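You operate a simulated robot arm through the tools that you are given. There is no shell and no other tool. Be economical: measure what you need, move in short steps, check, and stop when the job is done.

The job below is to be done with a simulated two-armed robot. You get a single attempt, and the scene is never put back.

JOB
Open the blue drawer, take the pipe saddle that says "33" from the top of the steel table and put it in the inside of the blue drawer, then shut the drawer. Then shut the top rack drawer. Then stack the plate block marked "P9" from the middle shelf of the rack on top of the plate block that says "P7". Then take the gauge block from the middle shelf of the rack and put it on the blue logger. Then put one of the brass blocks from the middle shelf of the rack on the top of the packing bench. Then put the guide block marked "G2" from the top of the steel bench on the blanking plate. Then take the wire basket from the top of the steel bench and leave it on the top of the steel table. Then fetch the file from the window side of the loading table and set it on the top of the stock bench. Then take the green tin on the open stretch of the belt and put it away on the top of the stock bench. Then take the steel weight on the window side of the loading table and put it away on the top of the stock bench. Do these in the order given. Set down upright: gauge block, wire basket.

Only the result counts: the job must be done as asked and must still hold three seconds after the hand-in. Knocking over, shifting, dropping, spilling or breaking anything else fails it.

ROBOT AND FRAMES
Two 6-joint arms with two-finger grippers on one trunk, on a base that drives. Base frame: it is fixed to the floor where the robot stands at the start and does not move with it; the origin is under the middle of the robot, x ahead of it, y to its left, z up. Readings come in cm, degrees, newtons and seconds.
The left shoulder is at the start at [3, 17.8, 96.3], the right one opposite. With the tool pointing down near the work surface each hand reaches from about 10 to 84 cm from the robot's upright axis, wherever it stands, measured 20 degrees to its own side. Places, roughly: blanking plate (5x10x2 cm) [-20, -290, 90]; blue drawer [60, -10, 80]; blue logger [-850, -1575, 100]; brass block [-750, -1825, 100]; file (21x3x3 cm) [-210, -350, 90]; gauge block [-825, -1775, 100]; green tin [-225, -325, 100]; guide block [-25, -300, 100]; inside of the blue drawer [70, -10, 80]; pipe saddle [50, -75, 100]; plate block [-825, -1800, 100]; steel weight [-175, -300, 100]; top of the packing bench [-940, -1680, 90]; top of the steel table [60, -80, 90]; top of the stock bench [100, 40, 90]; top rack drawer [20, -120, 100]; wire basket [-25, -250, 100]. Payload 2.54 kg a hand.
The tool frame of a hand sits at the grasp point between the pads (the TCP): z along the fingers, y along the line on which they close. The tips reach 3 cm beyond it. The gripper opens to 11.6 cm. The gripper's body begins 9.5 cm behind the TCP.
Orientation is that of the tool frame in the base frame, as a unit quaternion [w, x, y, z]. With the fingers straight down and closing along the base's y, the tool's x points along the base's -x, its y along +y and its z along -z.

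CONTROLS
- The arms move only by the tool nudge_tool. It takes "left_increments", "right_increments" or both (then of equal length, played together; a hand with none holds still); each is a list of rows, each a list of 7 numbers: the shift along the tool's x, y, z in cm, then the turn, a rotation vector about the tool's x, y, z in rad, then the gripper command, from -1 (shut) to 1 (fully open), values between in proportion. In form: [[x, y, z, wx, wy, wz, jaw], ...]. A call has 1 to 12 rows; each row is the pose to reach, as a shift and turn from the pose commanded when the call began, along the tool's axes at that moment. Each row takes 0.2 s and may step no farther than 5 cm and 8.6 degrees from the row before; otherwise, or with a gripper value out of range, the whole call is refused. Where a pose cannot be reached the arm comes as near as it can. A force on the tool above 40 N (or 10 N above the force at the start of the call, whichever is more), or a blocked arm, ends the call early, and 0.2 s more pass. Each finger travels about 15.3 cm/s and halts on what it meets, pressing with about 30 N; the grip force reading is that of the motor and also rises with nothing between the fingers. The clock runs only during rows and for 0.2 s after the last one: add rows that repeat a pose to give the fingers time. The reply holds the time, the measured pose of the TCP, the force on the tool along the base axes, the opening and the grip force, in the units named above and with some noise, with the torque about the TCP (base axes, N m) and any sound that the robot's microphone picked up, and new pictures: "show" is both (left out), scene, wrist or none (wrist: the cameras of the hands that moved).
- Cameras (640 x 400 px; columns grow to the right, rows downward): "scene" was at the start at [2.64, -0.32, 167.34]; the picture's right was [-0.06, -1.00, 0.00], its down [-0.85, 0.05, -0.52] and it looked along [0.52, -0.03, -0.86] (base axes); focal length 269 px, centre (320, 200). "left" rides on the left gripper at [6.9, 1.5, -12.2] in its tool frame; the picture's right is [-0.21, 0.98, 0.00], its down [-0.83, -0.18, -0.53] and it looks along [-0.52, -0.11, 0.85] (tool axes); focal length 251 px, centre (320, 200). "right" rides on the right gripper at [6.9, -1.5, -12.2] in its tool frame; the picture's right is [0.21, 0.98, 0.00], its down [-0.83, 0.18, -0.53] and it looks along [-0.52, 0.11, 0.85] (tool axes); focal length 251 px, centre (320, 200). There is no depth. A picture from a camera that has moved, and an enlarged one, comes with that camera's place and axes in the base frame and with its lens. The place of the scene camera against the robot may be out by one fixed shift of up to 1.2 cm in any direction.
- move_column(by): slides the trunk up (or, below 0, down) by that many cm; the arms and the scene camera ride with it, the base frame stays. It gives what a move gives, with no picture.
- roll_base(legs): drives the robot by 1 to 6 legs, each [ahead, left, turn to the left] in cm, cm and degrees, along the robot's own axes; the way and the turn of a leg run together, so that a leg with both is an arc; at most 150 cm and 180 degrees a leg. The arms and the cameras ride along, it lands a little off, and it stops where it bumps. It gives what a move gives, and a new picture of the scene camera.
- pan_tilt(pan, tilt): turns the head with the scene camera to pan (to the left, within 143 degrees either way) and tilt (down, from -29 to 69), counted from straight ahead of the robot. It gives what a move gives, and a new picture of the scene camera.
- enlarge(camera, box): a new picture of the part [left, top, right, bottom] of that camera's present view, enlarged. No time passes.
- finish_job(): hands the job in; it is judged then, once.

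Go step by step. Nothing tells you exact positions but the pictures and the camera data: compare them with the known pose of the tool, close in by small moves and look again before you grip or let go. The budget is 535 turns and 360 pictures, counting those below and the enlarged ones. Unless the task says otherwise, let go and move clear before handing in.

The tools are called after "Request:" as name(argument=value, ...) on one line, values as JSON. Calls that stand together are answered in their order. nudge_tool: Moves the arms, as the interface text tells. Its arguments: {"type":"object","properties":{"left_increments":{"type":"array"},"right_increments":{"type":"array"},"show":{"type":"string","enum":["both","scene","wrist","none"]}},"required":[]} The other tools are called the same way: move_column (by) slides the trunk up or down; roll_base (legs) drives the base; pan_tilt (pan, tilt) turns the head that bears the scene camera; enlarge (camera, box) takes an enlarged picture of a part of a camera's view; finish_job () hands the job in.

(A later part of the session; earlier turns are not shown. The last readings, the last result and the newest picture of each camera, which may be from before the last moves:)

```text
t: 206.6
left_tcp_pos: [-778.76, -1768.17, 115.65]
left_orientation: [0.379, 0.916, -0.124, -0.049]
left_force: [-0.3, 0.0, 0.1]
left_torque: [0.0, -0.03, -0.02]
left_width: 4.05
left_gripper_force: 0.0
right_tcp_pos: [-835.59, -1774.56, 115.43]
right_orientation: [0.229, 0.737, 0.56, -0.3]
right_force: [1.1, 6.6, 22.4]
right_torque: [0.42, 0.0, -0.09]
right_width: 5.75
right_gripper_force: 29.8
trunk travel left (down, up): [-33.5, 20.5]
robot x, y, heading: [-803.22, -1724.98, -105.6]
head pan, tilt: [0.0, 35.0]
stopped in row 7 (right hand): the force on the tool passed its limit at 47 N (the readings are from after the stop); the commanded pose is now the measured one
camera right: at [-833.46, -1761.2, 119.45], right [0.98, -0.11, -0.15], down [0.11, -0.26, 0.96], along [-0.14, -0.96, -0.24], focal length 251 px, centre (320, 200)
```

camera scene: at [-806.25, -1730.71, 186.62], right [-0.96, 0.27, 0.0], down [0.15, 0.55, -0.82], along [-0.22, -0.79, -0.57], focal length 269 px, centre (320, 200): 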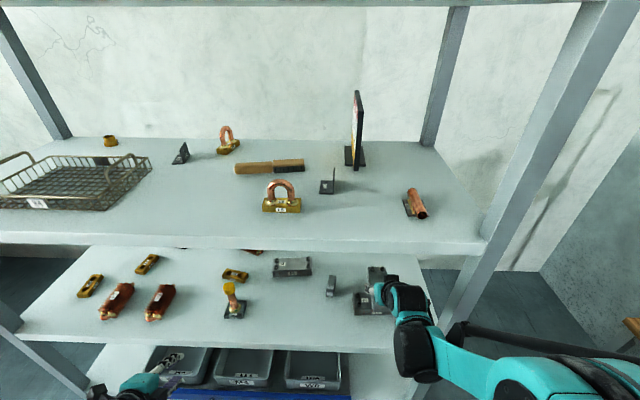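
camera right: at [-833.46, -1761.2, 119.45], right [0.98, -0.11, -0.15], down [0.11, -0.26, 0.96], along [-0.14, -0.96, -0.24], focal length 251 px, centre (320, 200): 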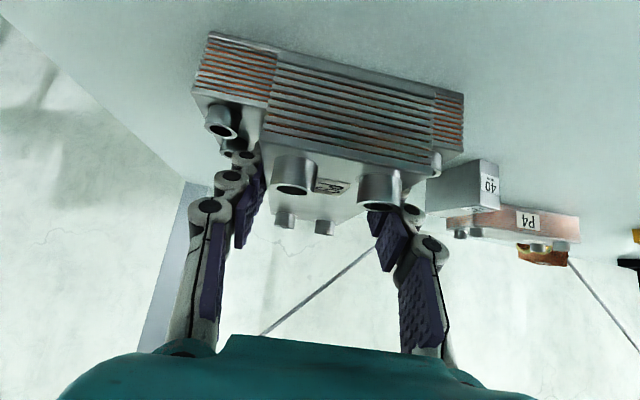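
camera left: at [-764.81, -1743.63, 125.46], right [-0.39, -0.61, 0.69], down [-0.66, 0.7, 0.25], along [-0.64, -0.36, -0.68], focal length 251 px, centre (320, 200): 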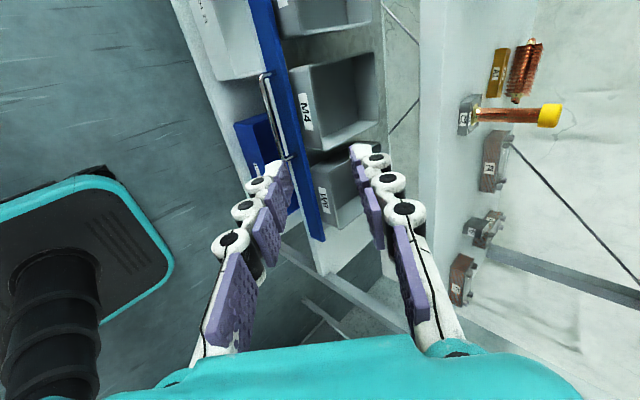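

Contact made. Opening just slightly so the fingers don't push the stubs, then backing out along the tool axis.

Request:
nudge_tool(right_increments=[[-0.1, 0, -0.1, 0, 0, 0, 0.1], [-0.1, 0, -0.1, 0, 0, 0, 0.1], [-0.1, 0, -0.1, 0, 0, 0, 0.1]], show="wrist")

```text
t: 207.4
left_tcp_pos: [-778.96, -1768.38, 115.57]
left_orientation: [0.378, 0.916, -0.124, -0.049]
left_force: [-0.4, -0.1, -0.1]
left_torque: [-0.03, -0.02, 0.03]
left_width: 4.05
left_gripper_force: 0.1
right_tcp_pos: [-835.72, -1774.78, 115.4]
right_orientation: [0.229, 0.737, 0.562, -0.297]
right_force: [-0.3, 0.0, 0.6]
right_torque: [-0.02, 0.04, 0.0]
right_width: 6.38
right_gripper_force: 0.1
trunk travel left (down, up): [-33.5, 20.5]
robot x, y, heading: [-803.15, -1724.99, -105.6]
head pan, tilt: [0.0, 35.0]
camera right: at [-833.53, -1761.35, 119.5], right [0.98, -0.11, -0.15], down [0.11, -0.26, 0.96], along [-0.14, -0.96, -0.24], focal length 251 px, centre (320, 200)
```

right: 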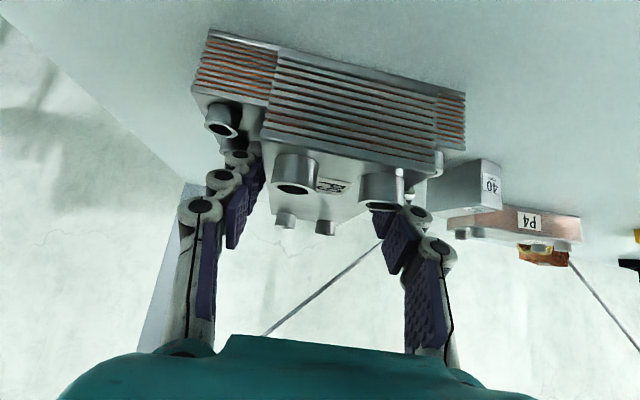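

Released and steady. Backing out along the finger direction.

Request:
nudge_tool(right_increments=[[0, 0, -1, 0, 0, 0, 0.1], [0, 0, -2.5, 0, 0, 0, 0.1], [0, 0, -5, 0, 0, 0, 0.1], [0, 0, -8, 0, 0, 0, 0.1], [0, 0, -11, 0, 0, 0, 0.1]], show="wrist")

Request:
enlarge(camera="scene", box=[300, 240, 440, 340])

```text
t: 208.6
left_tcp_pos: [-778.76, -1768.22, 115.58]
left_orientation: [0.379, 0.916, -0.125, -0.048]
left_force: [-0.2, 1.0, -0.5]
left_torque: [-0.02, 0.0, -0.03]
left_width: 4.07
left_gripper_force: 0.1
right_tcp_pos: [-833.53, -1767.1, 123.28]
right_orientation: [0.23, 0.737, 0.562, -0.298]
right_force: [0.1, 0.6, 0.5]
right_torque: [-0.01, 0.0, 0.01]
right_width: 6.41
right_gripper_force: 0.1
trunk travel left (down, up): [-33.5, 20.5]
robot x, y, heading: [-803.15, -1724.96, -105.8]
head pan, tilt: [0.0, 35.0]
camera right: at [-831.4, -1753.72, 127.43], right [0.98, -0.11, -0.15], down [0.11, -0.26, 0.96], along [-0.14, -0.96, -0.24], focal length 251 px, centre (320, 200)
```

right: 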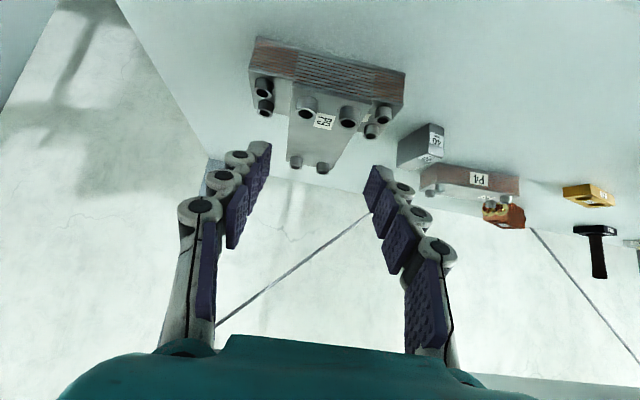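

```text
4.00 times, centred on (370, 290) of scene
camera zoom: at [-806.13, -1730.25, 186.64], right [-0.96, 0.27, 0.0], down [0.15, 0.55, -0.82], along [-0.22, -0.79, -0.57], focal length 1078 px, centre (120, -160)
```

zoom: 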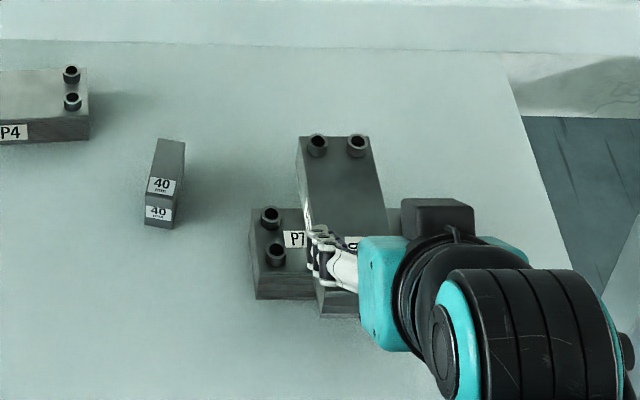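

P9 sits on P7, well centred. Next the gauge block "40". Taking a closer look with the wrist camera.

Request:
enlarge(camera="right", box=[380, 100, 480, 180])

```text
5.00 times, centred on (430, 140) of right
camera zoom: at [-831.4, -1753.72, 127.43], right [0.98, -0.11, -0.15], down [0.11, -0.26, 0.96], along [-0.14, -0.96, -0.24], focal length 1257 px, centre (-230, 500)
```

zoom: 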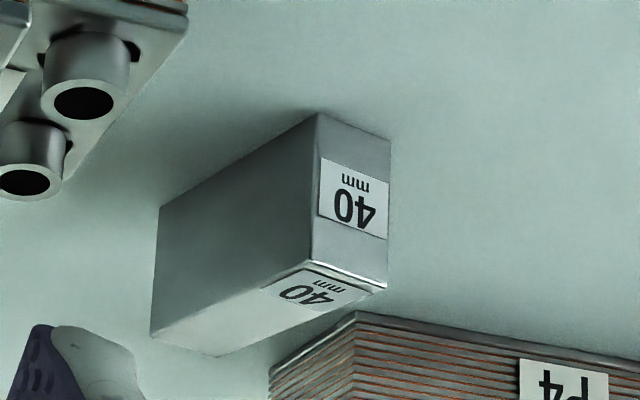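

Gauge block measures ≈2.2×6×4.1 cm at about [-823.8, -1786], yawed ~13°. Moving to a stand-off in front of it.

Request:
nudge_tool(right_increments=[[-0.5, 3.2, 2, 0.03, 0, 0.03, -0.1], [-1, 6.4, 4, 0.06, 0, 0.06, -0.1], [-1.6, 9.6, 6.4, 0.1, 0, 0.1, -0.1], [-2.2, 12.7, 8.8, 0.13, 0, 0.13, -0.1], [-2.8, 15.7, 11, 0.159, 0, 0.159, -0.1], [-2.8, 15.7, 11, 0.159, 0, 0.159, -0.1]], show="wrist")

```text
t: 210.0
left_tcp_pos: [-778.88, -1768.16, 115.71]
left_orientation: [0.378, 0.916, -0.125, -0.048]
left_force: [0.4, -0.2, 0.2]
left_torque: [-0.04, -0.02, 0.03]
left_width: 4.06
left_gripper_force: 0.0
right_tcp_pos: [-821.1, -1780.51, 117.38]
right_orientation: [0.193, 0.795, 0.476, -0.322]
right_force: [-0.8, 0.6, 0.0]
right_torque: [-0.06, -0.02, 0.02]
right_width: 5.23
right_gripper_force: 0.0
trunk travel left (down, up): [-33.5, 20.5]
robot x, y, heading: [-803.43, -1724.98, -105.5]
head pan, tilt: [0.0, 35.0]
camera right: at [-816.08, -1768.0, 121.51], right [0.93, -0.33, -0.15], down [0.05, -0.28, 0.96], along [-0.36, -0.9, -0.24], focal length 251 px, centre (320, 200)
```

right: 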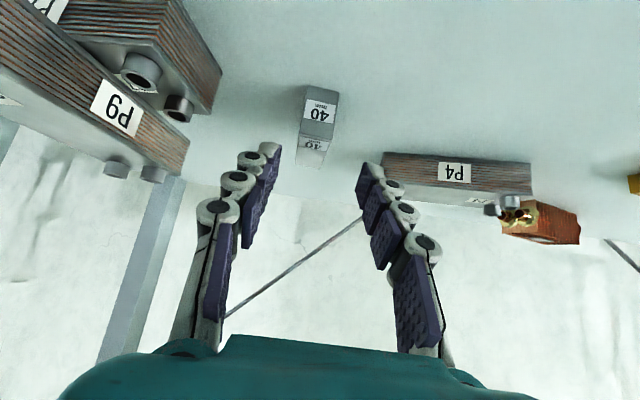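

Aligned. Descending onto the gauge block.

Request:
nudge_tool(right_increments=[[0, -0.5, 2.5, 0, 0, 0, -0.1], [0, -0.8, 5, 0, 0, 0, -0.1], [-0.1, -0.8, 7, 0, 0, 0, -0.1], [-0.1, -0.8, 7.8, 0, 0, 0, -0.1], [-0.1, -0.8, 7.8, 0, 0, 0, -0.1]], show="wrist")

```text
t: 211.2
left_tcp_pos: [-778.82, -1768.2, 115.65]
left_orientation: [0.377, 0.916, -0.125, -0.048]
left_force: [-0.2, -0.1, -0.1]
left_torque: [-0.01, 0.01, 0.0]
left_width: 4.07
left_gripper_force: 0.1
right_tcp_pos: [-824.5, -1785.28, 111.74]
right_orientation: [0.192, 0.795, 0.476, -0.322]
right_force: [-0.4, -0.3, 0.7]
right_torque: [-0.02, -0.04, 0.0]
right_width: 5.21
right_gripper_force: 0.0
trunk travel left (down, up): [-33.5, 20.5]
robot x, y, heading: [-803.4, -1724.87, -105.8]
head pan, tilt: [0.0, 35.0]
camera right: at [-819.47, -1772.69, 115.98], right [0.93, -0.33, -0.15], down [0.05, -0.28, 0.96], along [-0.35, -0.9, -0.25], focal length 251 px, centre (320, 200)
```

right: 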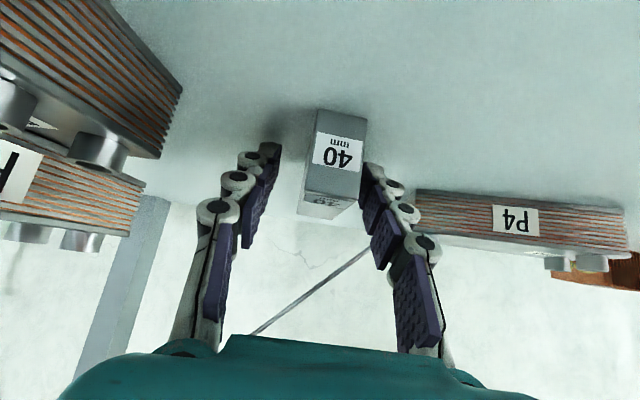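

Request:
nudge_tool(right_increments=[[0, 0.35, 0, 0, 0, 0, -0.1], [0, 0.35, 0, 0, 0, 0, -0.4], [0, 0.35, 0, 0, 0, 0, -1], [0, 0.35, 0, 0, 0, 0, -1], [-0.7, 0.35, -0.7, 0, 0, 0, -1], [-2, 0.35, -2, 0, 0, 0, -1], [-2, 0.35, -2, 0, 0, 0, -1]], show="wrist")

```text
t: 212.8
left_tcp_pos: [-778.9, -1768.37, 115.62]
left_orientation: [0.377, 0.916, -0.125, -0.049]
left_force: [-0.1, -0.1, 0.2]
left_torque: [0.01, 0.0, -0.01]
left_width: 4.06
left_gripper_force: 0.1
right_tcp_pos: [-824.25, -1785.43, 114.6]
right_orientation: [0.193, 0.795, 0.477, -0.321]
right_force: [-0.1, -0.8, -4.7]
right_torque: [0.0, 0.04, -0.03]
right_width: 2.36
right_gripper_force: 30.5
trunk travel left (down, up): [-33.5, 20.5]
robot x, y, heading: [-803.82, -1724.75, -105.8]
head pan, tilt: [0.0, 35.0]
camera right: at [-819.12, -1772.87, 118.75], right [0.93, -0.33, -0.15], down [0.05, -0.28, 0.96], along [-0.35, -0.9, -0.25], focal length 251 px, centre (320, 200)
```

right: 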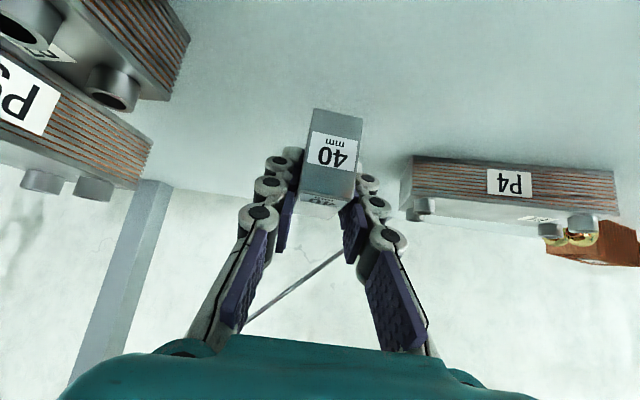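

Gauge block held. Withdrawing it from the shelf.

Request:
nudge_tool(right_increments=[[2.4, 0, -3, 0, 0, 0, -1], [5, 0, -6, 0, 0, 0, -1], [7.8, 0, -9, 0, 0, 0, -1], [10.6, 0, -12, 0, 0, 0, -1], [13.4, 0, -15, 0, 0, 0, -1], [14.5, 0, -18, 0, 0, 0, -1]], show="wrist")

Request:
roll_base(legs=[[-45, 0, 0], [0, 0, -91]])

```text
t: 214.2
left_tcp_pos: [-778.84, -1768.18, 115.67]
left_orientation: [0.378, 0.916, -0.124, -0.048]
left_force: [0.1, 1.3, 1.1]
left_torque: [-0.02, 0.01, 0.05]
left_width: 4.04
left_gripper_force: 0.0
right_tcp_pos: [-813.36, -1765.23, 117.52]
right_orientation: [0.193, 0.796, 0.475, -0.322]
right_force: [-1.0, 0.5, -4.4]
right_torque: [-0.02, 0.01, -0.02]
right_width: 2.38
right_gripper_force: 29.9
trunk travel left (down, up): [-33.5, 20.5]
robot x, y, heading: [-803.35, -1725.34, -105.7]
head pan, tilt: [0.0, 35.0]
camera right: at [-808.2, -1752.64, 121.56], right [0.93, -0.33, -0.15], down [0.05, -0.28, 0.96], along [-0.36, -0.9, -0.24], focal length 251 px, centre (320, 200)
```

right: 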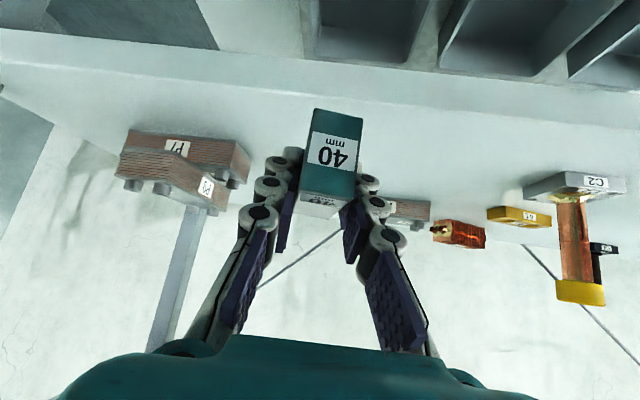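

```text
t: 220.7
left_tcp_pos: [-834.33, -1706.95, 115.54]
left_orientation: [-0.235, -0.566, 0.731, 0.3]
left_force: [0.0, -0.1, 0.2]
left_torque: [0.03, 0.02, -0.05]
left_width: 4.09
left_gripper_force: 0.0
right_tcp_pos: [-831.98, -1672.44, 117.35]
right_orientation: [-0.088, 0.901, -0.219, -0.364]
right_force: [0.7, 0.6, -4.9]
right_torque: [0.01, 0.03, 0.01]
right_width: 2.36
right_gripper_force: 29.8
trunk travel left (down, up): [-33.5, 20.5]
robot x, y, heading: [-791.85, -1681.78, 165.3]
head pan, tilt: [0.0, 35.0]
camera scene: at [-798.37, -1680.03, 186.63], right [0.25, 0.97, 0.0], down [0.56, -0.15, -0.82], along [-0.79, 0.21, -0.57], focal length 269 px, centre (320, 200)
```

scene: 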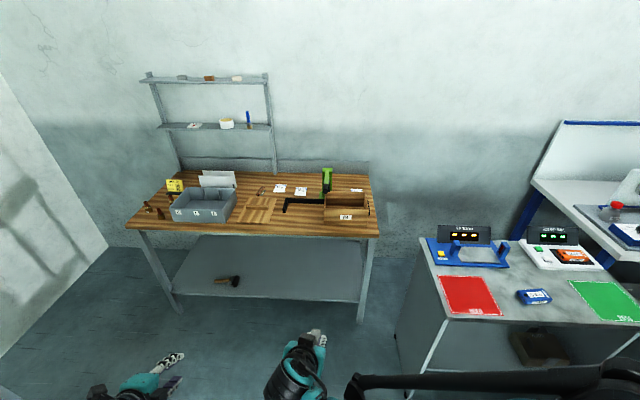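

Request:
enlarge(camera="scene", box=[410, 210, 640, 340])

Request:
enlarge(camera="scene", box=[120, 160, 390, 310])

```text
2.78 times, centred on (525, 275) of scene
camera zoom: at [-798.37, -1680.03, 186.63], right [0.25, 0.97, 0.0], down [0.56, -0.15, -0.82], along [-0.79, 0.21, -0.57], focal length 750 px, centre (-250, -9)
```

zoom: 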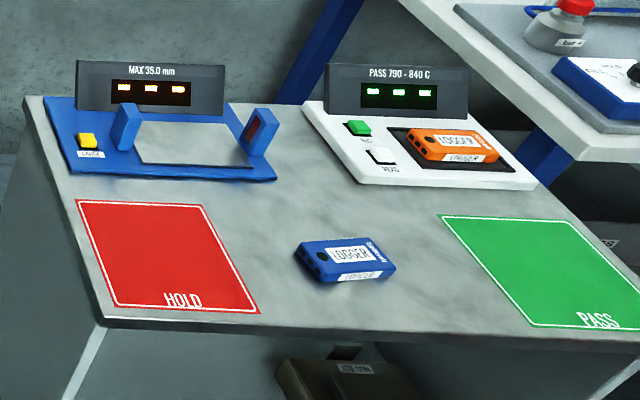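

```text
2.37 times, centred on (255, 235) of scene
camera zoom: at [-798.37, -1680.03, 186.63], right [0.25, 0.97, 0.0], down [0.56, -0.15, -0.82], along [-0.79, 0.21, -0.57], focal length 638 px, centre (474, 117)
```

zoom: 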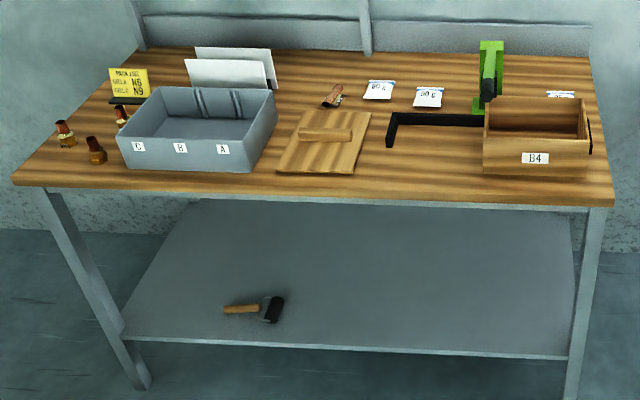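

The blue logger is the flat blue box at about [-841, -1578] on the desk. Sidestepping to face it.

Request:
roll_base(legs=[[8, -88, 0]])

Request:
pan_tilt(pan=0, tilt=55)

```text
t: 225.5
left_tcp_pos: [-819.14, -1617.22, 115.57]
left_orientation: [-0.236, -0.566, 0.731, 0.299]
left_force: [-0.1, 0.0, -0.1]
left_torque: [0.04, 0.03, 0.0]
left_width: 4.06
left_gripper_force: 0.1
right_tcp_pos: [-816.84, -1582.81, 117.38]
right_orientation: [-0.088, 0.901, -0.217, -0.364]
right_force: [-0.2, 0.5, -4.9]
right_torque: [-0.01, 0.03, -0.01]
right_width: 2.33
right_gripper_force: 30.2
trunk travel left (down, up): [-33.5, 20.5]
robot x, y, heading: [-776.15, -1592.0, 165.3]
head pan, tilt: [0.0, 35.0]
camera scene: at [-783.15, -1590.24, 186.63], right [0.25, 0.97, 0.0], down [0.56, -0.14, -0.82], along [-0.79, 0.21, -0.57], focal length 269 px, centre (320, 200)
```

scene: 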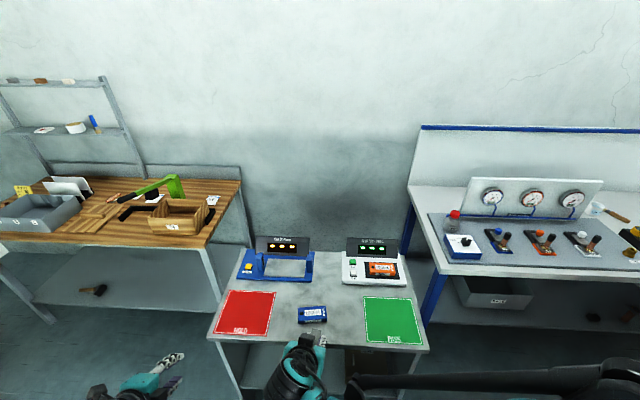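

```text
t: 226.3
left_tcp_pos: [-819.14, -1617.31, 115.55]
left_orientation: [-0.235, -0.568, 0.73, 0.3]
left_force: [-1.0, 0.0, 1.0]
left_torque: [-0.01, -0.01, -0.03]
left_width: 4.05
left_gripper_force: 0.0
right_tcp_pos: [-816.89, -1582.97, 117.42]
right_orientation: [-0.088, 0.901, -0.217, -0.365]
right_force: [-0.1, -0.1, -4.9]
right_torque: [0.0, 0.02, -0.03]
right_width: 2.33
right_gripper_force: 30.1
trunk travel left (down, up): [-33.5, 20.5]
robot x, y, heading: [-776.3, -1592.0, 165.6]
head pan, tilt: [0.0, 55.0]
camera scene: at [-781.62, -1590.7, 183.81], right [0.25, 0.97, 0.0], down [0.79, -0.21, -0.57], along [-0.56, 0.14, -0.82], focal length 269 px, centre (320, 200)
```

scene: 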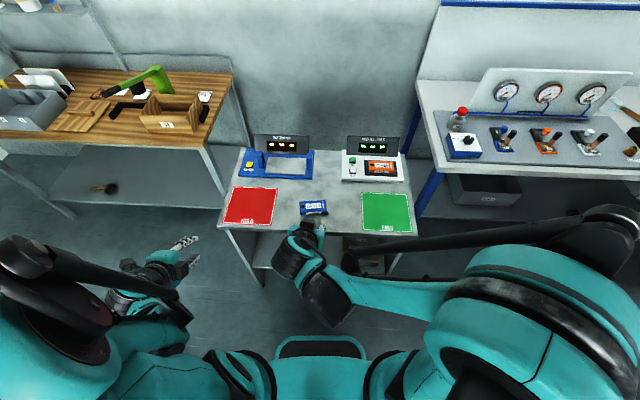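

Request:
enlarge(camera="scene", box=[210, 130, 420, 250])

Request:
nudge_tool(right_increments=[[0, 0, 0, 0, 0, 0, -1]], show="wrist")

```text
3.05 times, centred on (315, 190) of scene
camera zoom: at [-781.62, -1590.7, 183.81], right [0.25, 0.97, 0.0], down [0.79, -0.21, -0.57], along [-0.56, 0.14, -0.82], focal length 821 px, centre (335, 230)
```

zoom: 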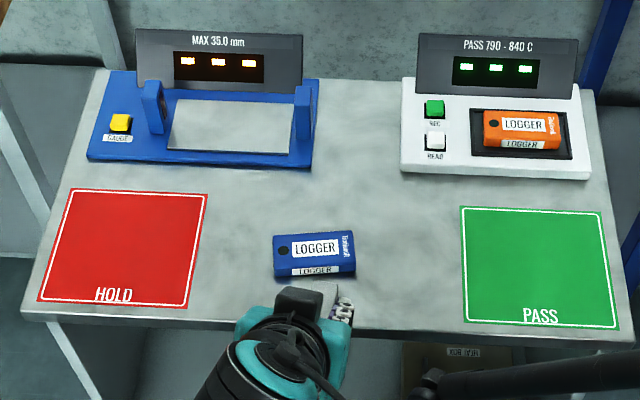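

```text
t: 226.7
left_tcp_pos: [-819.13, -1617.38, 115.58]
left_orientation: [-0.235, -0.566, 0.731, 0.3]
left_force: [-0.5, 0.1, -0.4]
left_torque: [-0.01, -0.01, 0.01]
left_width: 4.03
left_gripper_force: 0.1
right_tcp_pos: [-816.89, -1582.83, 117.42]
right_orientation: [-0.088, 0.902, -0.217, -0.364]
right_force: [0.1, 0.3, -4.1]
right_torque: [0.04, 0.02, 0.01]
right_width: 2.31
right_gripper_force: 30.1
trunk travel left (down, up): [-33.5, 20.5]
robot x, y, heading: [-776.14, -1591.88, 165.3]
head pan, tilt: [0.0, 55.0]
camera right: at [-804.18, -1587.67, 121.52], right [-0.31, -0.94, -0.15], down [-0.28, -0.06, 0.96], along [-0.91, 0.34, -0.25], focal length 251 px, centre (320, 200)
```

right: 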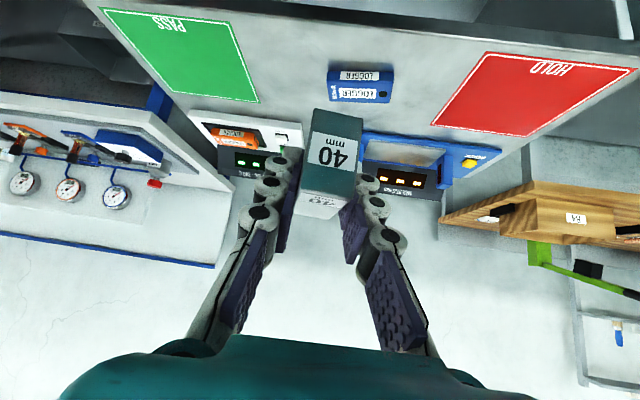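

Logger: centre ≈[-840.2, -1578.5], ~10.5×5 cm, top near z≈92.5. I'll move the gauge block above it, turned square across it.

Request:
nudge_tool(right_increments=[[-0.8, 0.9, 3.7, -0.03, 0, -0.03, -1], [-1.6, 1.9, 7.4, -0.06, 0, -0.06, -1], [-2.4, 2.8, 11.1, -0.1, 0, -0.1, -1], [-3.2, 3.8, 14.8, -0.13, 0, -0.13, -1], [-4, 4.7, 18.5, -0.16, 0, -0.16, -1], [-4.8, 5.7, 22.2, -0.19, 0, -0.19, -1], [-5.5, 6.6, 25.9, -0.222, 0, -0.222, -1], [-5.5, 6.6, 25.9, -0.222, 0, -0.222, -1]], show="wrist")

Request:
enlarge(camera="scene", box=[250, 150, 390, 250])

```text
t: 228.5
left_tcp_pos: [-818.99, -1617.4, 115.73]
left_orientation: [-0.235, -0.566, 0.731, 0.299]
left_force: [0.1, -0.2, 0.3]
left_torque: [0.0, 0.05, -0.02]
left_width: 4.08
left_gripper_force: 0.1
right_tcp_pos: [-839.33, -1578.47, 102.75]
right_orientation: [-0.028, 0.924, -0.075, -0.374]
right_force: [-0.1, -0.4, -4.1]
right_torque: [0.04, 0.02, -0.01]
right_width: 2.33
right_gripper_force: 30.2
trunk travel left (down, up): [-33.5, 20.5]
robot x, y, heading: [-776.58, -1591.79, 165.7]
head pan, tilt: [0.0, 55.0]
camera right: at [-825.83, -1579.03, 106.91], right [0.0, -0.99, -0.14], down [-0.25, -0.14, 0.96], along [-0.97, 0.04, -0.24], focal length 251 px, centre (320, 200)
```

right: 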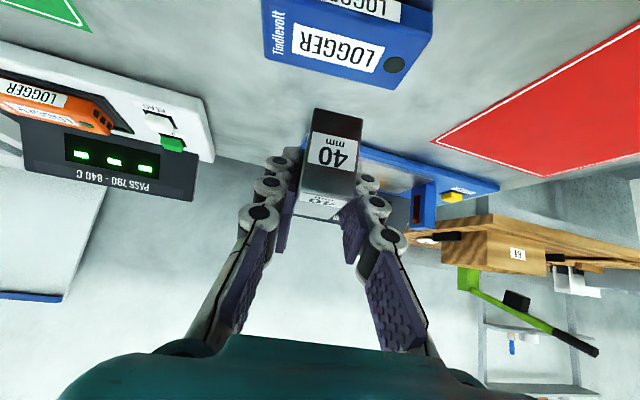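

```text
4.00 times, centred on (320, 200) of scene
camera zoom: at [-781.48, -1590.74, 183.81], right [0.25, 0.97, 0.0], down [0.79, -0.21, -0.57], along [-0.56, 0.14, -0.82], focal length 1078 px, centre (320, 200)
```

zoom: 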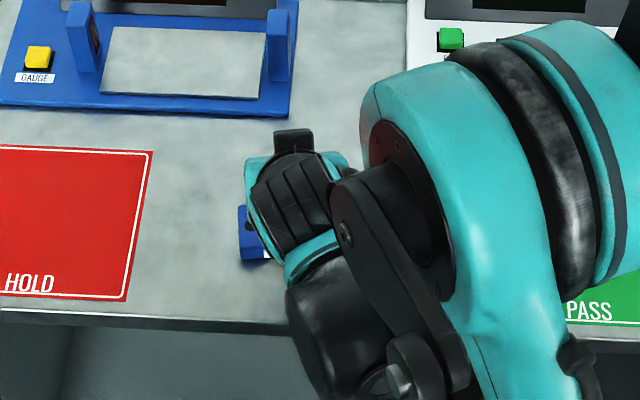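

Well aligned. Lowering straight down gently until contact.

Request:
nudge_tool(right_increments=[[0.9, 0, 0.9, 0, 0, 0, -1], [1.8, 0, 1.8, 0, 0, 0, -1], [2.7, 0, 2.7, 0, 0, 0, -1], [3.3, 0, 3.3, 0, 0, 0, -1], [3.7, 0, 3.7, 0, 0, 0, -1], [4.0, 0, 4.0, 0, 0, 0, -1], [4.3, 0, 4.3, 0, 0, 0, -1]], show="wrist")

```text
t: 230.1
left_tcp_pos: [-819.13, -1617.25, 115.59]
left_orientation: [-0.234, -0.566, 0.732, 0.298]
left_force: [-1.0, 0.6, -0.7]
left_torque: [0.01, -0.01, -0.04]
left_width: 4.06
left_gripper_force: 0.1
right_tcp_pos: [-839.36, -1578.77, 96.48]
right_orientation: [-0.027, 0.924, -0.075, -0.374]
right_force: [0.2, -0.7, -4.4]
right_torque: [-0.01, 0.0, -0.02]
right_width: 2.35
right_gripper_force: 29.8
trunk travel left (down, up): [-33.5, 20.5]
robot x, y, heading: [-775.89, -1591.92, 165.6]
head pan, tilt: [0.0, 55.0]
camera right: at [-825.83, -1579.35, 100.64], right [0.0, -0.99, -0.14], down [-0.25, -0.14, 0.96], along [-0.97, 0.04, -0.24], focal length 251 px, centre (320, 200)
```

right: 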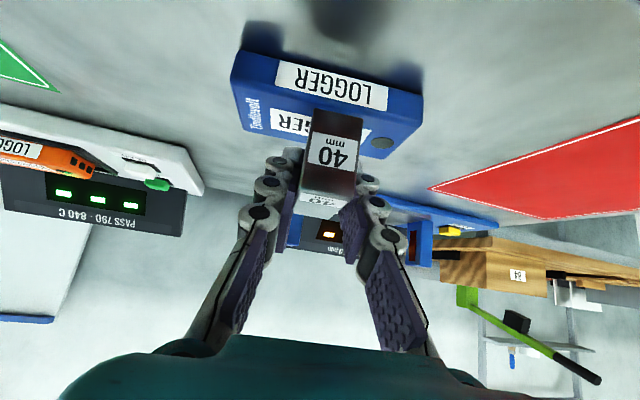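

Request:
nudge_tool(right_increments=[[0.05, 0, -0.2, 0, 0, 0, -1], [0.3, 0, 0.1, 0, 0, 0, -1], [0.5, 0, 0.3, 0, 0, 0, -1], [0.7, 0, 0.5, 0, 0, 0, -1], [0.9, 0, 0.7, 0, 0, 0, -1], [1.1, 0, 0.9, 0, 0, 0, -1], [1.3, 0, 1.1, 0, 0, 0, -1]], show="wrist")

```text
t: 231.7
left_tcp_pos: [-819.21, -1617.26, 115.52]
left_orientation: [-0.236, -0.566, 0.731, 0.3]
left_force: [0.0, 0.1, -0.6]
left_torque: [-0.01, -0.01, -0.02]
left_width: 4.05
left_gripper_force: 0.0
right_tcp_pos: [-839.96, -1578.98, 95.5]
right_orientation: [-0.026, 0.925, -0.074, -0.373]
right_force: [-0.2, 0.3, -3.5]
right_torque: [0.01, 0.0, -0.04]
right_width: 2.37
right_gripper_force: 29.9
right hand out of reach, approached as far as the arm can: row 3, 4, 5, 6, 7
trunk travel left (down, up): [-33.5, 20.5]
robot x, y, heading: [-776.28, -1591.84, 165.5]
head pan, tilt: [0.0, 55.0]
camera right: at [-826.37, -1579.52, 99.55], right [0.0, -0.99, -0.14], down [-0.25, -0.14, 0.96], along [-0.97, 0.04, -0.25], focal length 251 px, centre (320, 200)
```

right: 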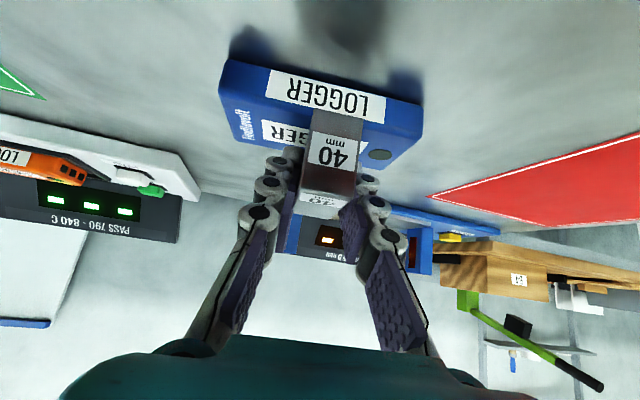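

The arm is at its downward limit; I'll use the trunk for the last millimetres.

Request:
move_column(by=-0.5)

```text
t: 232.2
left_tcp_pos: [-819.17, -1617.36, 115.2]
left_orientation: [-0.235, -0.567, 0.731, 0.299]
left_force: [0.1, 0.3, 0.2]
left_torque: [0.0, 0.02, 0.02]
left_width: 4.08
left_gripper_force: 0.0
right_tcp_pos: [-839.93, -1578.95, 95.07]
right_orientation: [-0.028, 0.924, -0.075, -0.374]
right_force: [-2.7, 0.8, 13.0]
right_torque: [0.24, 0.17, 0.07]
right_width: 2.33
right_gripper_force: 29.8
trunk travel left (down, up): [-33.0, 21.0]
robot x, y, heading: [-776.13, -1592.06, 165.5]
head pan, tilt: [0.0, 55.0]
```

Contact. Opening and backing out along the tool axis.

Request:
nudge_tool(right_increments=[[0, 0, 0, 0, 0, 0, -0.35], [0, 0, 0, 0, 0, 0, -0.35], [0, 0, -1.5, 0, 0, 0, -0.35], [0, 0, -4, 0, 0, 0, -0.35], [0, 0, -8, 0, 0, 0, -0.35], [0, 0, -12, 0, 0, 0, -0.35], [0, 0, -16, 0, 0, 0, -0.35]])

```text
t: 233.8
left_tcp_pos: [-818.97, -1617.44, 115.14]
left_orientation: [-0.236, -0.566, 0.731, 0.301]
left_force: [1.3, -0.1, 0.3]
left_torque: [0.01, 0.03, 0.05]
left_width: 4.06
left_gripper_force: 0.1
right_tcp_pos: [-828.86, -1580.98, 107.1]
right_orientation: [-0.028, 0.924, -0.075, -0.373]
right_force: [1.0, -1.3, 0.0]
right_torque: [0.02, 0.02, 0.01]
right_width: 3.77
right_gripper_force: 0.0
right hand out of reach, approached as far as the arm can: row 3, 4, 5, 6, 7
trunk travel left (down, up): [-33.0, 21.0]
robot x, y, heading: [-776.54, -1591.92, 165.3]
head pan, tilt: [0.0, 55.0]
camera scene: at [-781.32, -1590.73, 183.31], right [0.25, 0.97, 0.0], down [0.79, -0.21, -0.57], along [-0.56, 0.14, -0.82], focal length 269 px, centre (320, 200)
camera right: at [-815.34, -1581.62, 111.17], right [0.0, -0.99, -0.14], down [-0.25, -0.14, 0.96], along [-0.97, 0.04, -0.25], focal length 251 px, centre (320, 200)
```

scene: 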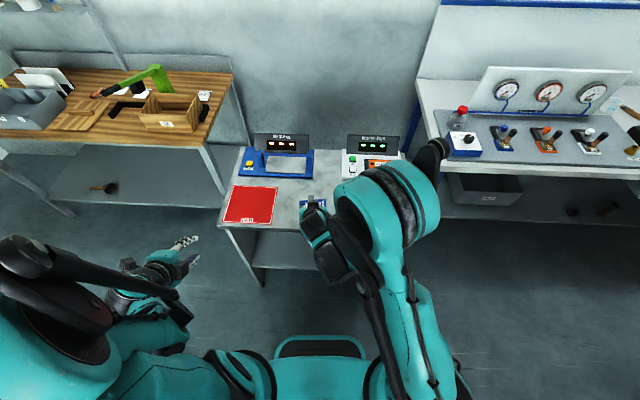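
right: 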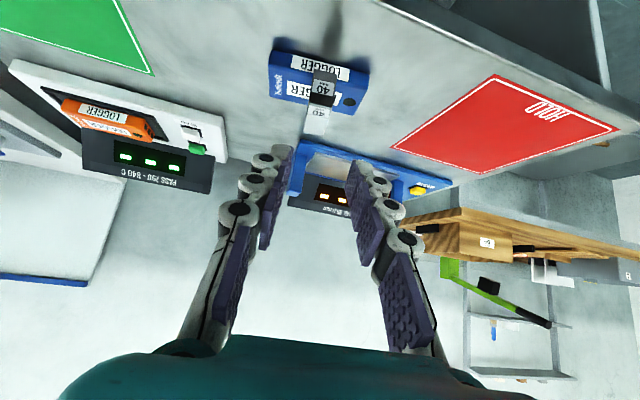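

Request:
enlarge(camera="right", box=[260, 25, 380, 145])

```text
3.33 times, centred on (320, 85) of right
camera zoom: at [-815.34, -1581.62, 111.17], right [0.0, -0.99, -0.14], down [-0.25, -0.14, 0.96], along [-0.97, 0.04, -0.25], focal length 838 px, centre (320, 583)
```

zoom: 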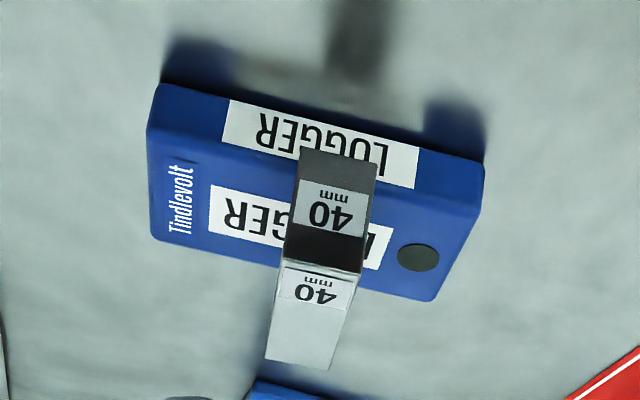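

The gauge block stands upright on the logger. Next a brass block from the rack's left end: driving back there.

Request:
roll_base(legs=[[-8, 85, 0], [0, 0, 90]])

```text
t: 242.1
left_tcp_pos: [-762.79, -1716.37, 115.14]
left_orientation: [0.379, 0.918, -0.106, -0.041]
left_force: [0.0, -0.6, 0.0]
left_torque: [0.0, -0.03, 0.02]
left_width: 4.08
left_gripper_force: 0.0
right_tcp_pos: [-798.88, -1727.19, 106.88]
right_orientation: [0.246, 0.7, 0.608, -0.281]
right_force: [-0.1, 0.5, 0.1]
right_torque: [0.04, -0.03, -0.04]
right_width: 3.8
right_gripper_force: 0.0
trunk travel left (down, up): [-33.0, 21.0]
robot x, y, heading: [-789.28, -1674.21, -103.5]
head pan, tilt: [0.0, 55.0]
camera scene: at [-791.37, -1678.16, 183.31], right [-0.97, 0.23, 0.0], down [0.19, 0.8, -0.57], along [-0.13, -0.56, -0.82], focal length 269 px, centre (320, 200)
```

scene: 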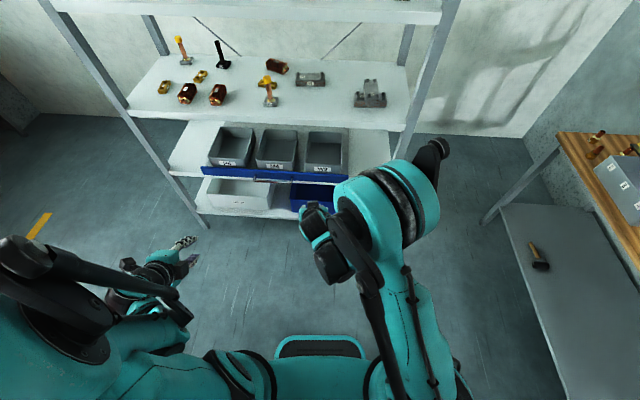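

Request:
roll_base(legs=[[34, 0, 0], [0, 75, -2]])

Request:
nudge_tool(right_increments=[[-2, 0, -2, 0, 0, 0, -0.1], [-4.5, 0, -4.5, 0, 0, 0, -0.1], [-7, 0, -7, 0, 0, 0, -0.1]])

```text
t: 248.0
left_tcp_pos: [-700.32, -1769.33, 115.16]
left_orientation: [0.378, 0.916, -0.123, -0.05]
left_force: [0.5, 0.3, 0.0]
left_torque: [0.01, 0.02, 0.01]
left_width: 4.04
left_gripper_force: 0.0
right_tcp_pos: [-736.82, -1778.73, 106.93]
right_orientation: [0.241, 0.712, 0.595, -0.284]
right_force: [-1.0, -0.3, 0.1]
right_torque: [-0.01, 0.01, -0.02]
right_width: 3.77
right_gripper_force: 0.1
trunk travel left (down, up): [-33.0, 21.0]
robot x, y, heading: [-725.27, -1726.34, -105.3]
head pan, tilt: [0.0, 55.0]
camera scene: at [-727.35, -1730.14, 183.31], right [-0.96, 0.27, 0.0], down [0.22, 0.79, -0.57], along [-0.15, -0.55, -0.82], focal length 269 px, centre (320, 200)
```

scene: 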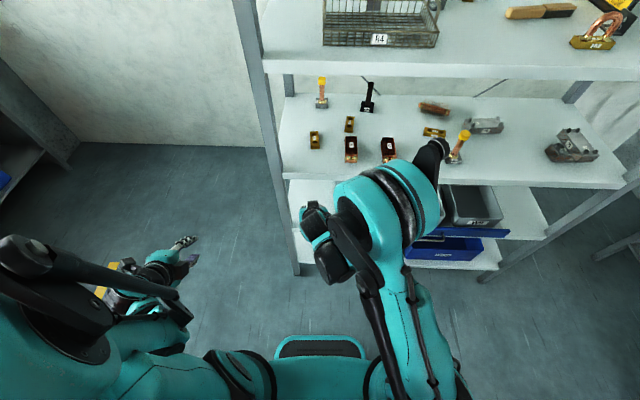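

```text
t: 248.8
left_tcp_pos: [-700.37, -1769.26, 115.17]
left_orientation: [0.378, 0.916, -0.124, -0.048]
left_force: [-0.7, -0.3, 0.4]
left_torque: [0.01, 0.01, 0.0]
left_width: 4.05
left_gripper_force: 0.1
right_tcp_pos: [-736.82, -1778.95, 116.68]
right_orientation: [0.242, 0.712, 0.595, -0.284]
right_force: [-0.2, -0.4, 1.0]
right_torque: [-0.04, -0.03, 0.04]
right_width: 5.19
right_gripper_force: 0.1
trunk travel left (down, up): [-33.0, 21.0]
robot x, y, heading: [-725.03, -1725.97, -105.3]
head pan, tilt: [0.0, 55.0]
camera scene: at [-727.44, -1729.96, 183.31], right [-0.96, 0.27, 0.0], down [0.22, 0.79, -0.57], along [-0.15, -0.55, -0.82], focal length 269 px, centre (320, 200)
camera right: at [-735.99, -1765.46, 120.89], right [0.99, -0.02, -0.14], down [0.13, -0.25, 0.96], along [-0.06, -0.97, -0.25], focal length 251 px, centre (320, 200)
```

scene: 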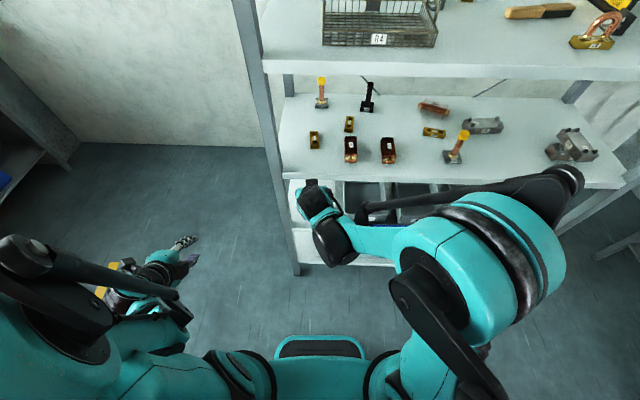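
right: 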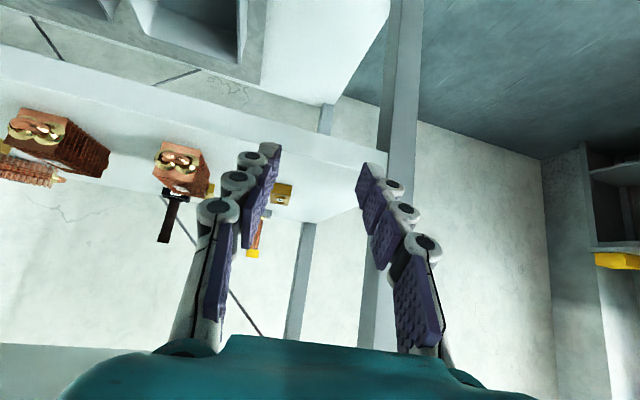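

Request:
enlarge(camera="scene", box=[285, 95, 375, 165])

```text
5.71 times, centred on (330, 130) of scene
camera zoom: at [-727.44, -1729.96, 183.31], right [-0.96, 0.27, 0.0], down [0.22, 0.79, -0.57], along [-0.15, -0.55, -0.82], focal length 1539 px, centre (263, 600)
```

zoom: 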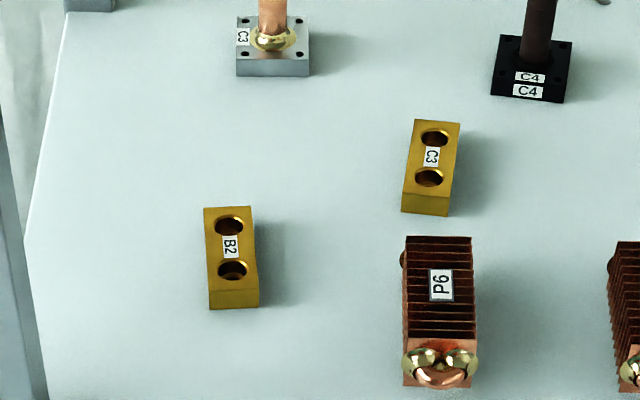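

Brass block B2 is free-standing at about [-746.4, -1807.8]. Rolling 16 cm forward and re-checking.

Request:
roll_base(legs=[[16, 0, 0]])

Request:
nudge_tool(right_increments=[[0, 0, 0, 0.03, 0, 0.03, 0.1]], show="wrist")

```text
t: 250.2
left_tcp_pos: [-704.52, -1784.83, 115.16]
left_orientation: [0.377, 0.917, -0.124, -0.048]
left_force: [-0.5, 0.3, -0.4]
left_torque: [0.02, 0.0, 0.0]
left_width: 4.07
left_gripper_force: 0.0
right_tcp_pos: [-740.9, -1794.52, 116.58]
right_orientation: [0.24, 0.711, 0.596, -0.284]
right_force: [-0.8, -0.8, -1.0]
right_torque: [0.02, -0.02, -0.01]
right_width: 5.2
right_gripper_force: 0.1
trunk travel left (down, up): [-33.0, 21.0]
robot x, y, heading: [-729.48, -1741.57, -105.3]
head pan, tilt: [0.0, 55.0]
camera scene: at [-731.69, -1745.73, 183.3], right [-0.96, 0.26, 0.0], down [0.22, 0.79, -0.57], along [-0.15, -0.55, -0.82], focal length 269 px, centre (320, 200)
```

scene: 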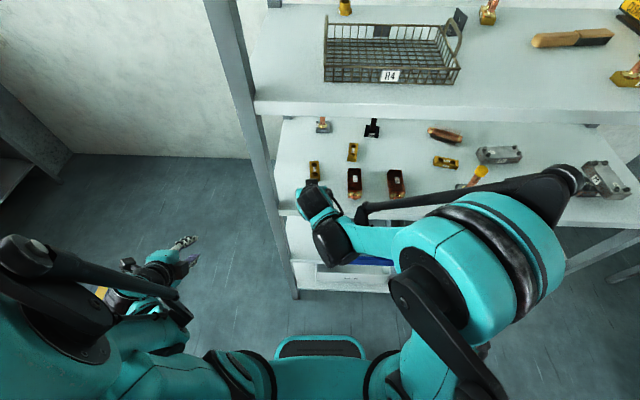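

```text
t: 250.6
left_tcp_pos: [-704.46, -1784.65, 115.09]
left_orientation: [0.378, 0.917, -0.122, -0.049]
left_force: [-0.5, -0.1, -0.1]
left_torque: [-0.02, 0.02, 0.0]
left_width: 4.04
left_gripper_force: 0.1
right_tcp_pos: [-740.77, -1794.44, 116.86]
right_orientation: [0.235, 0.723, 0.581, -0.29]
right_force: [0.2, 1.6, 0.1]
right_torque: [-0.06, 0.04, -0.04]
right_width: 6.36
right_gripper_force: 0.0
trunk travel left (down, up): [-33.0, 21.0]
robot x, y, heading: [-729.6, -1741.6, -105.4]
head pan, tilt: [0.0, 55.0]
camera right: at [-739.43, -1781.03, 120.9], right [0.99, -0.06, -0.15], down [0.13, -0.26, 0.96], along [-0.09, -0.96, -0.25], focal length 251 px, centre (320, 200)
```

right: 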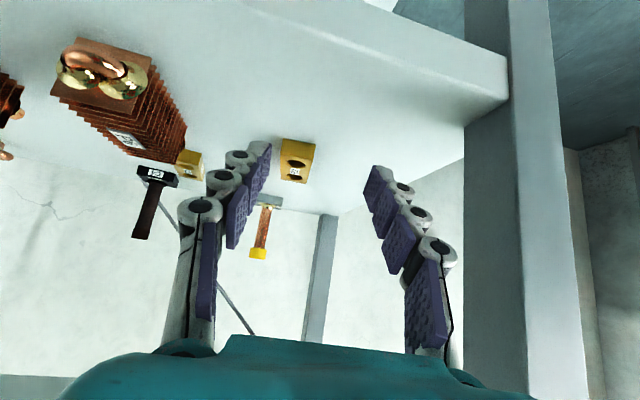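

Request:
nudge_tool(right_increments=[[-2.2, -0.7, 2.7, 0, 0, 0, 0], [-4.4, -1.4, 5.4, 0, 0, 0, 0], [-6.6, -2, 8.1, 0, 0, 0, 0], [-6.6, -2, 8.1, 0, 0, 0, 0]], show="wrist")

```text
t: 251.6
left_tcp_pos: [-704.49, -1784.68, 115.2]
left_orientation: [0.378, 0.917, -0.121, -0.049]
left_force: [-0.2, -0.2, -0.3]
left_torque: [-0.01, 0.0, 0.03]
left_width: 4.08
left_gripper_force: 0.1
right_tcp_pos: [-744.85, -1803.99, 115.52]
right_orientation: [0.235, 0.723, 0.582, -0.29]
right_force: [0.2, 0.4, 0.1]
right_torque: [-0.03, -0.04, 0.01]
right_width: 5.81
right_gripper_force: 0.1
trunk travel left (down, up): [-33.0, 21.0]
robot x, y, heading: [-729.4, -1741.23, -105.5]
head pan, tilt: [0.0, 55.0]
camera right: at [-743.38, -1790.59, 119.61], right [0.99, -0.06, -0.15], down [0.13, -0.26, 0.96], along [-0.09, -0.96, -0.25], focal length 251 px, centre (320, 200)
```

right: 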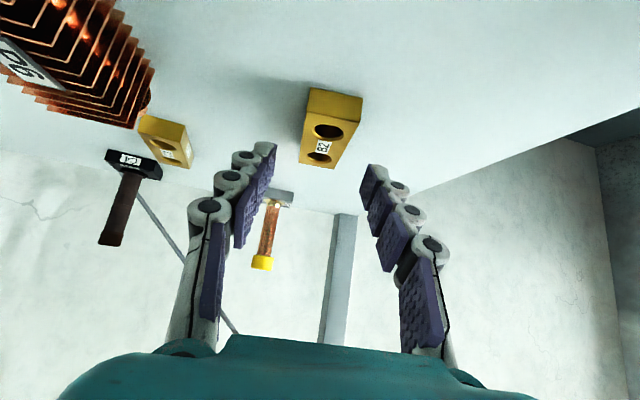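

Request:
nudge_tool(right_increments=[[0, 0.3, 2, 0, 0, 0, 0], [-0.1, 0.3, 4, 0, 0, 0, 0], [-0.1, 0.3, 5.5, 0, 0, 0, 0], [-0.1, 0.3, 5.5, 0, 0, 0, -0.5], [-0.1, 0.3, 5.5, 0, 0, 0, -1], [-0.1, 0.3, 5.5, 0, 0, 0, -1]], show="wrist")

```text
t: 253.0
left_tcp_pos: [-704.68, -1784.63, 115.27]
left_orientation: [0.38, 0.916, -0.122, -0.047]
left_force: [0.7, 0.2, 0.5]
left_torque: [0.01, -0.01, -0.01]
left_width: 4.05
left_gripper_force: 0.1
right_tcp_pos: [-745.81, -1807.82, 111.96]
right_orientation: [0.237, 0.723, 0.581, -0.291]
right_force: [-12.4, -1.7, 27.9]
right_torque: [-0.46, 0.48, -0.22]
right_width: 3.36
right_gripper_force: 29.8
trunk travel left (down, up): [-33.0, 21.0]
robot x, y, heading: [-729.0, -1741.85, -105.4]
head pan, tilt: [0.0, 55.0]
camera right: at [-744.33, -1794.36, 115.99], right [0.99, -0.06, -0.15], down [0.13, -0.26, 0.96], along [-0.09, -0.96, -0.25], focal length 251 px, centre (320, 200)
```

right: 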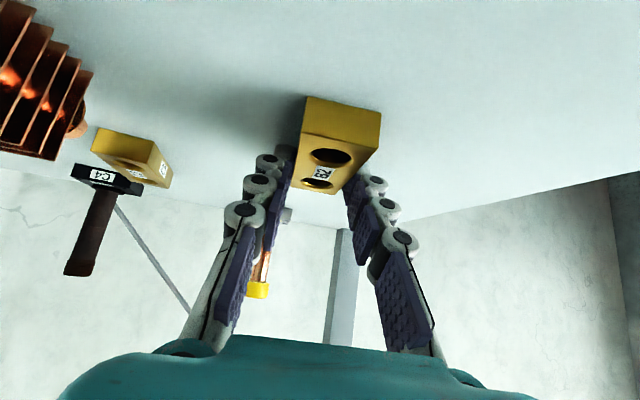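

Gripped. Lifting and drawing out of the shelf.

Request:
nudge_tool(right_increments=[[-0.7, 0, -0.7, 0, 0, 0, -1], [-2, 0, -2, 0, 0, 0, -1], [-1.5, 0, -4, 0, 0, 0, -1], [1, 0, -7, 0, 0, 0, -1], [3.5, 0, -10, 0, 0, 0, -1], [6, 0, -13, 0, 0, 0, -1], [8.5, 0, -16, 0, 0, 0, -1], [9.5, 0, -18, 0, 0, 0, -1]], show="wrist")

```text
t: 254.8
left_tcp_pos: [-704.44, -1784.67, 115.25]
left_orientation: [0.378, 0.916, -0.122, -0.048]
left_force: [0.5, 0.8, 0.8]
left_torque: [-0.01, -0.02, -0.01]
left_width: 4.07
left_gripper_force: 0.1
right_tcp_pos: [-741.6, -1789.43, 118.04]
right_orientation: [0.235, 0.724, 0.581, -0.289]
right_force: [0.1, -0.6, -3.5]
right_torque: [0.02, 0.02, 0.01]
right_width: 3.37
right_gripper_force: 30.3
trunk travel left (down, up): [-33.0, 21.0]
robot x, y, heading: [-729.54, -1741.51, -105.3]
head pan, tilt: [0.0, 55.0]
camera right: at [-740.16, -1775.92, 122.2], right [0.99, -0.06, -0.14], down [0.13, -0.26, 0.96], along [-0.09, -0.96, -0.25], focal length 251 px, centre (320, 200)
```

right: 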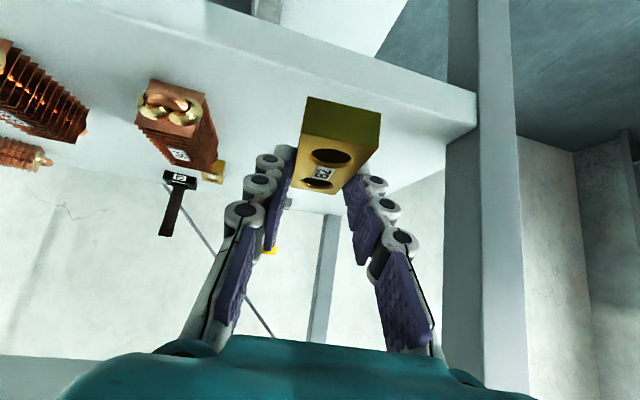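

Brass block held. Backing away and turning to face the packing bench.

Request:
roll_base(legs=[[-35, 0, 0], [0, -65, 0], [0, 0, -90], [45, 25, 0]])

```text
t: 257.1
left_tcp_pos: [-695.53, -1751.4, 115.08]
left_orientation: [0.38, 0.916, -0.119, -0.048]
left_force: [0.9, 0.4, 0.1]
left_torque: [0.0, -0.07, 0.04]
left_width: 4.07
left_gripper_force: 0.1
right_tcp_pos: [-732.67, -1756.04, 118.23]
right_orientation: [0.236, 0.722, 0.583, -0.289]
right_force: [0.6, 0.2, -3.2]
right_torque: [0.03, 0.03, 0.03]
right_width: 3.35
right_gripper_force: 30.2
trunk travel left (down, up): [-33.0, 21.0]
robot x, y, heading: [-720.77, -1708.55, -105.2]
head pan, tilt: [0.0, 55.0]
stopped in leg 1: the robot was blocked; the commanded pose is now the measured one
camera scene: at [-722.85, -1712.18, 183.31], right [-0.97, 0.26, 0.0], down [0.21, 0.79, -0.57], along [-0.15, -0.55, -0.82], focal length 269 px, centre (320, 200)
```

scene: 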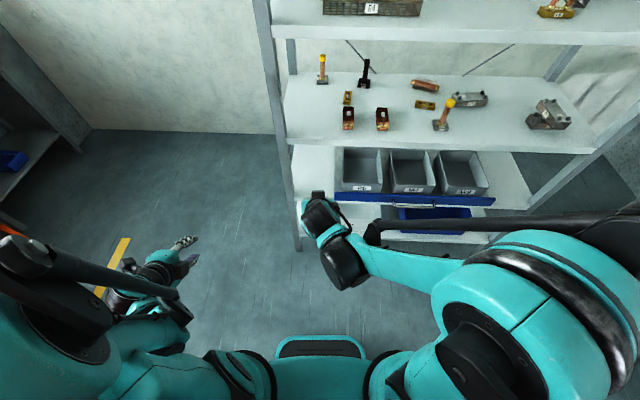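

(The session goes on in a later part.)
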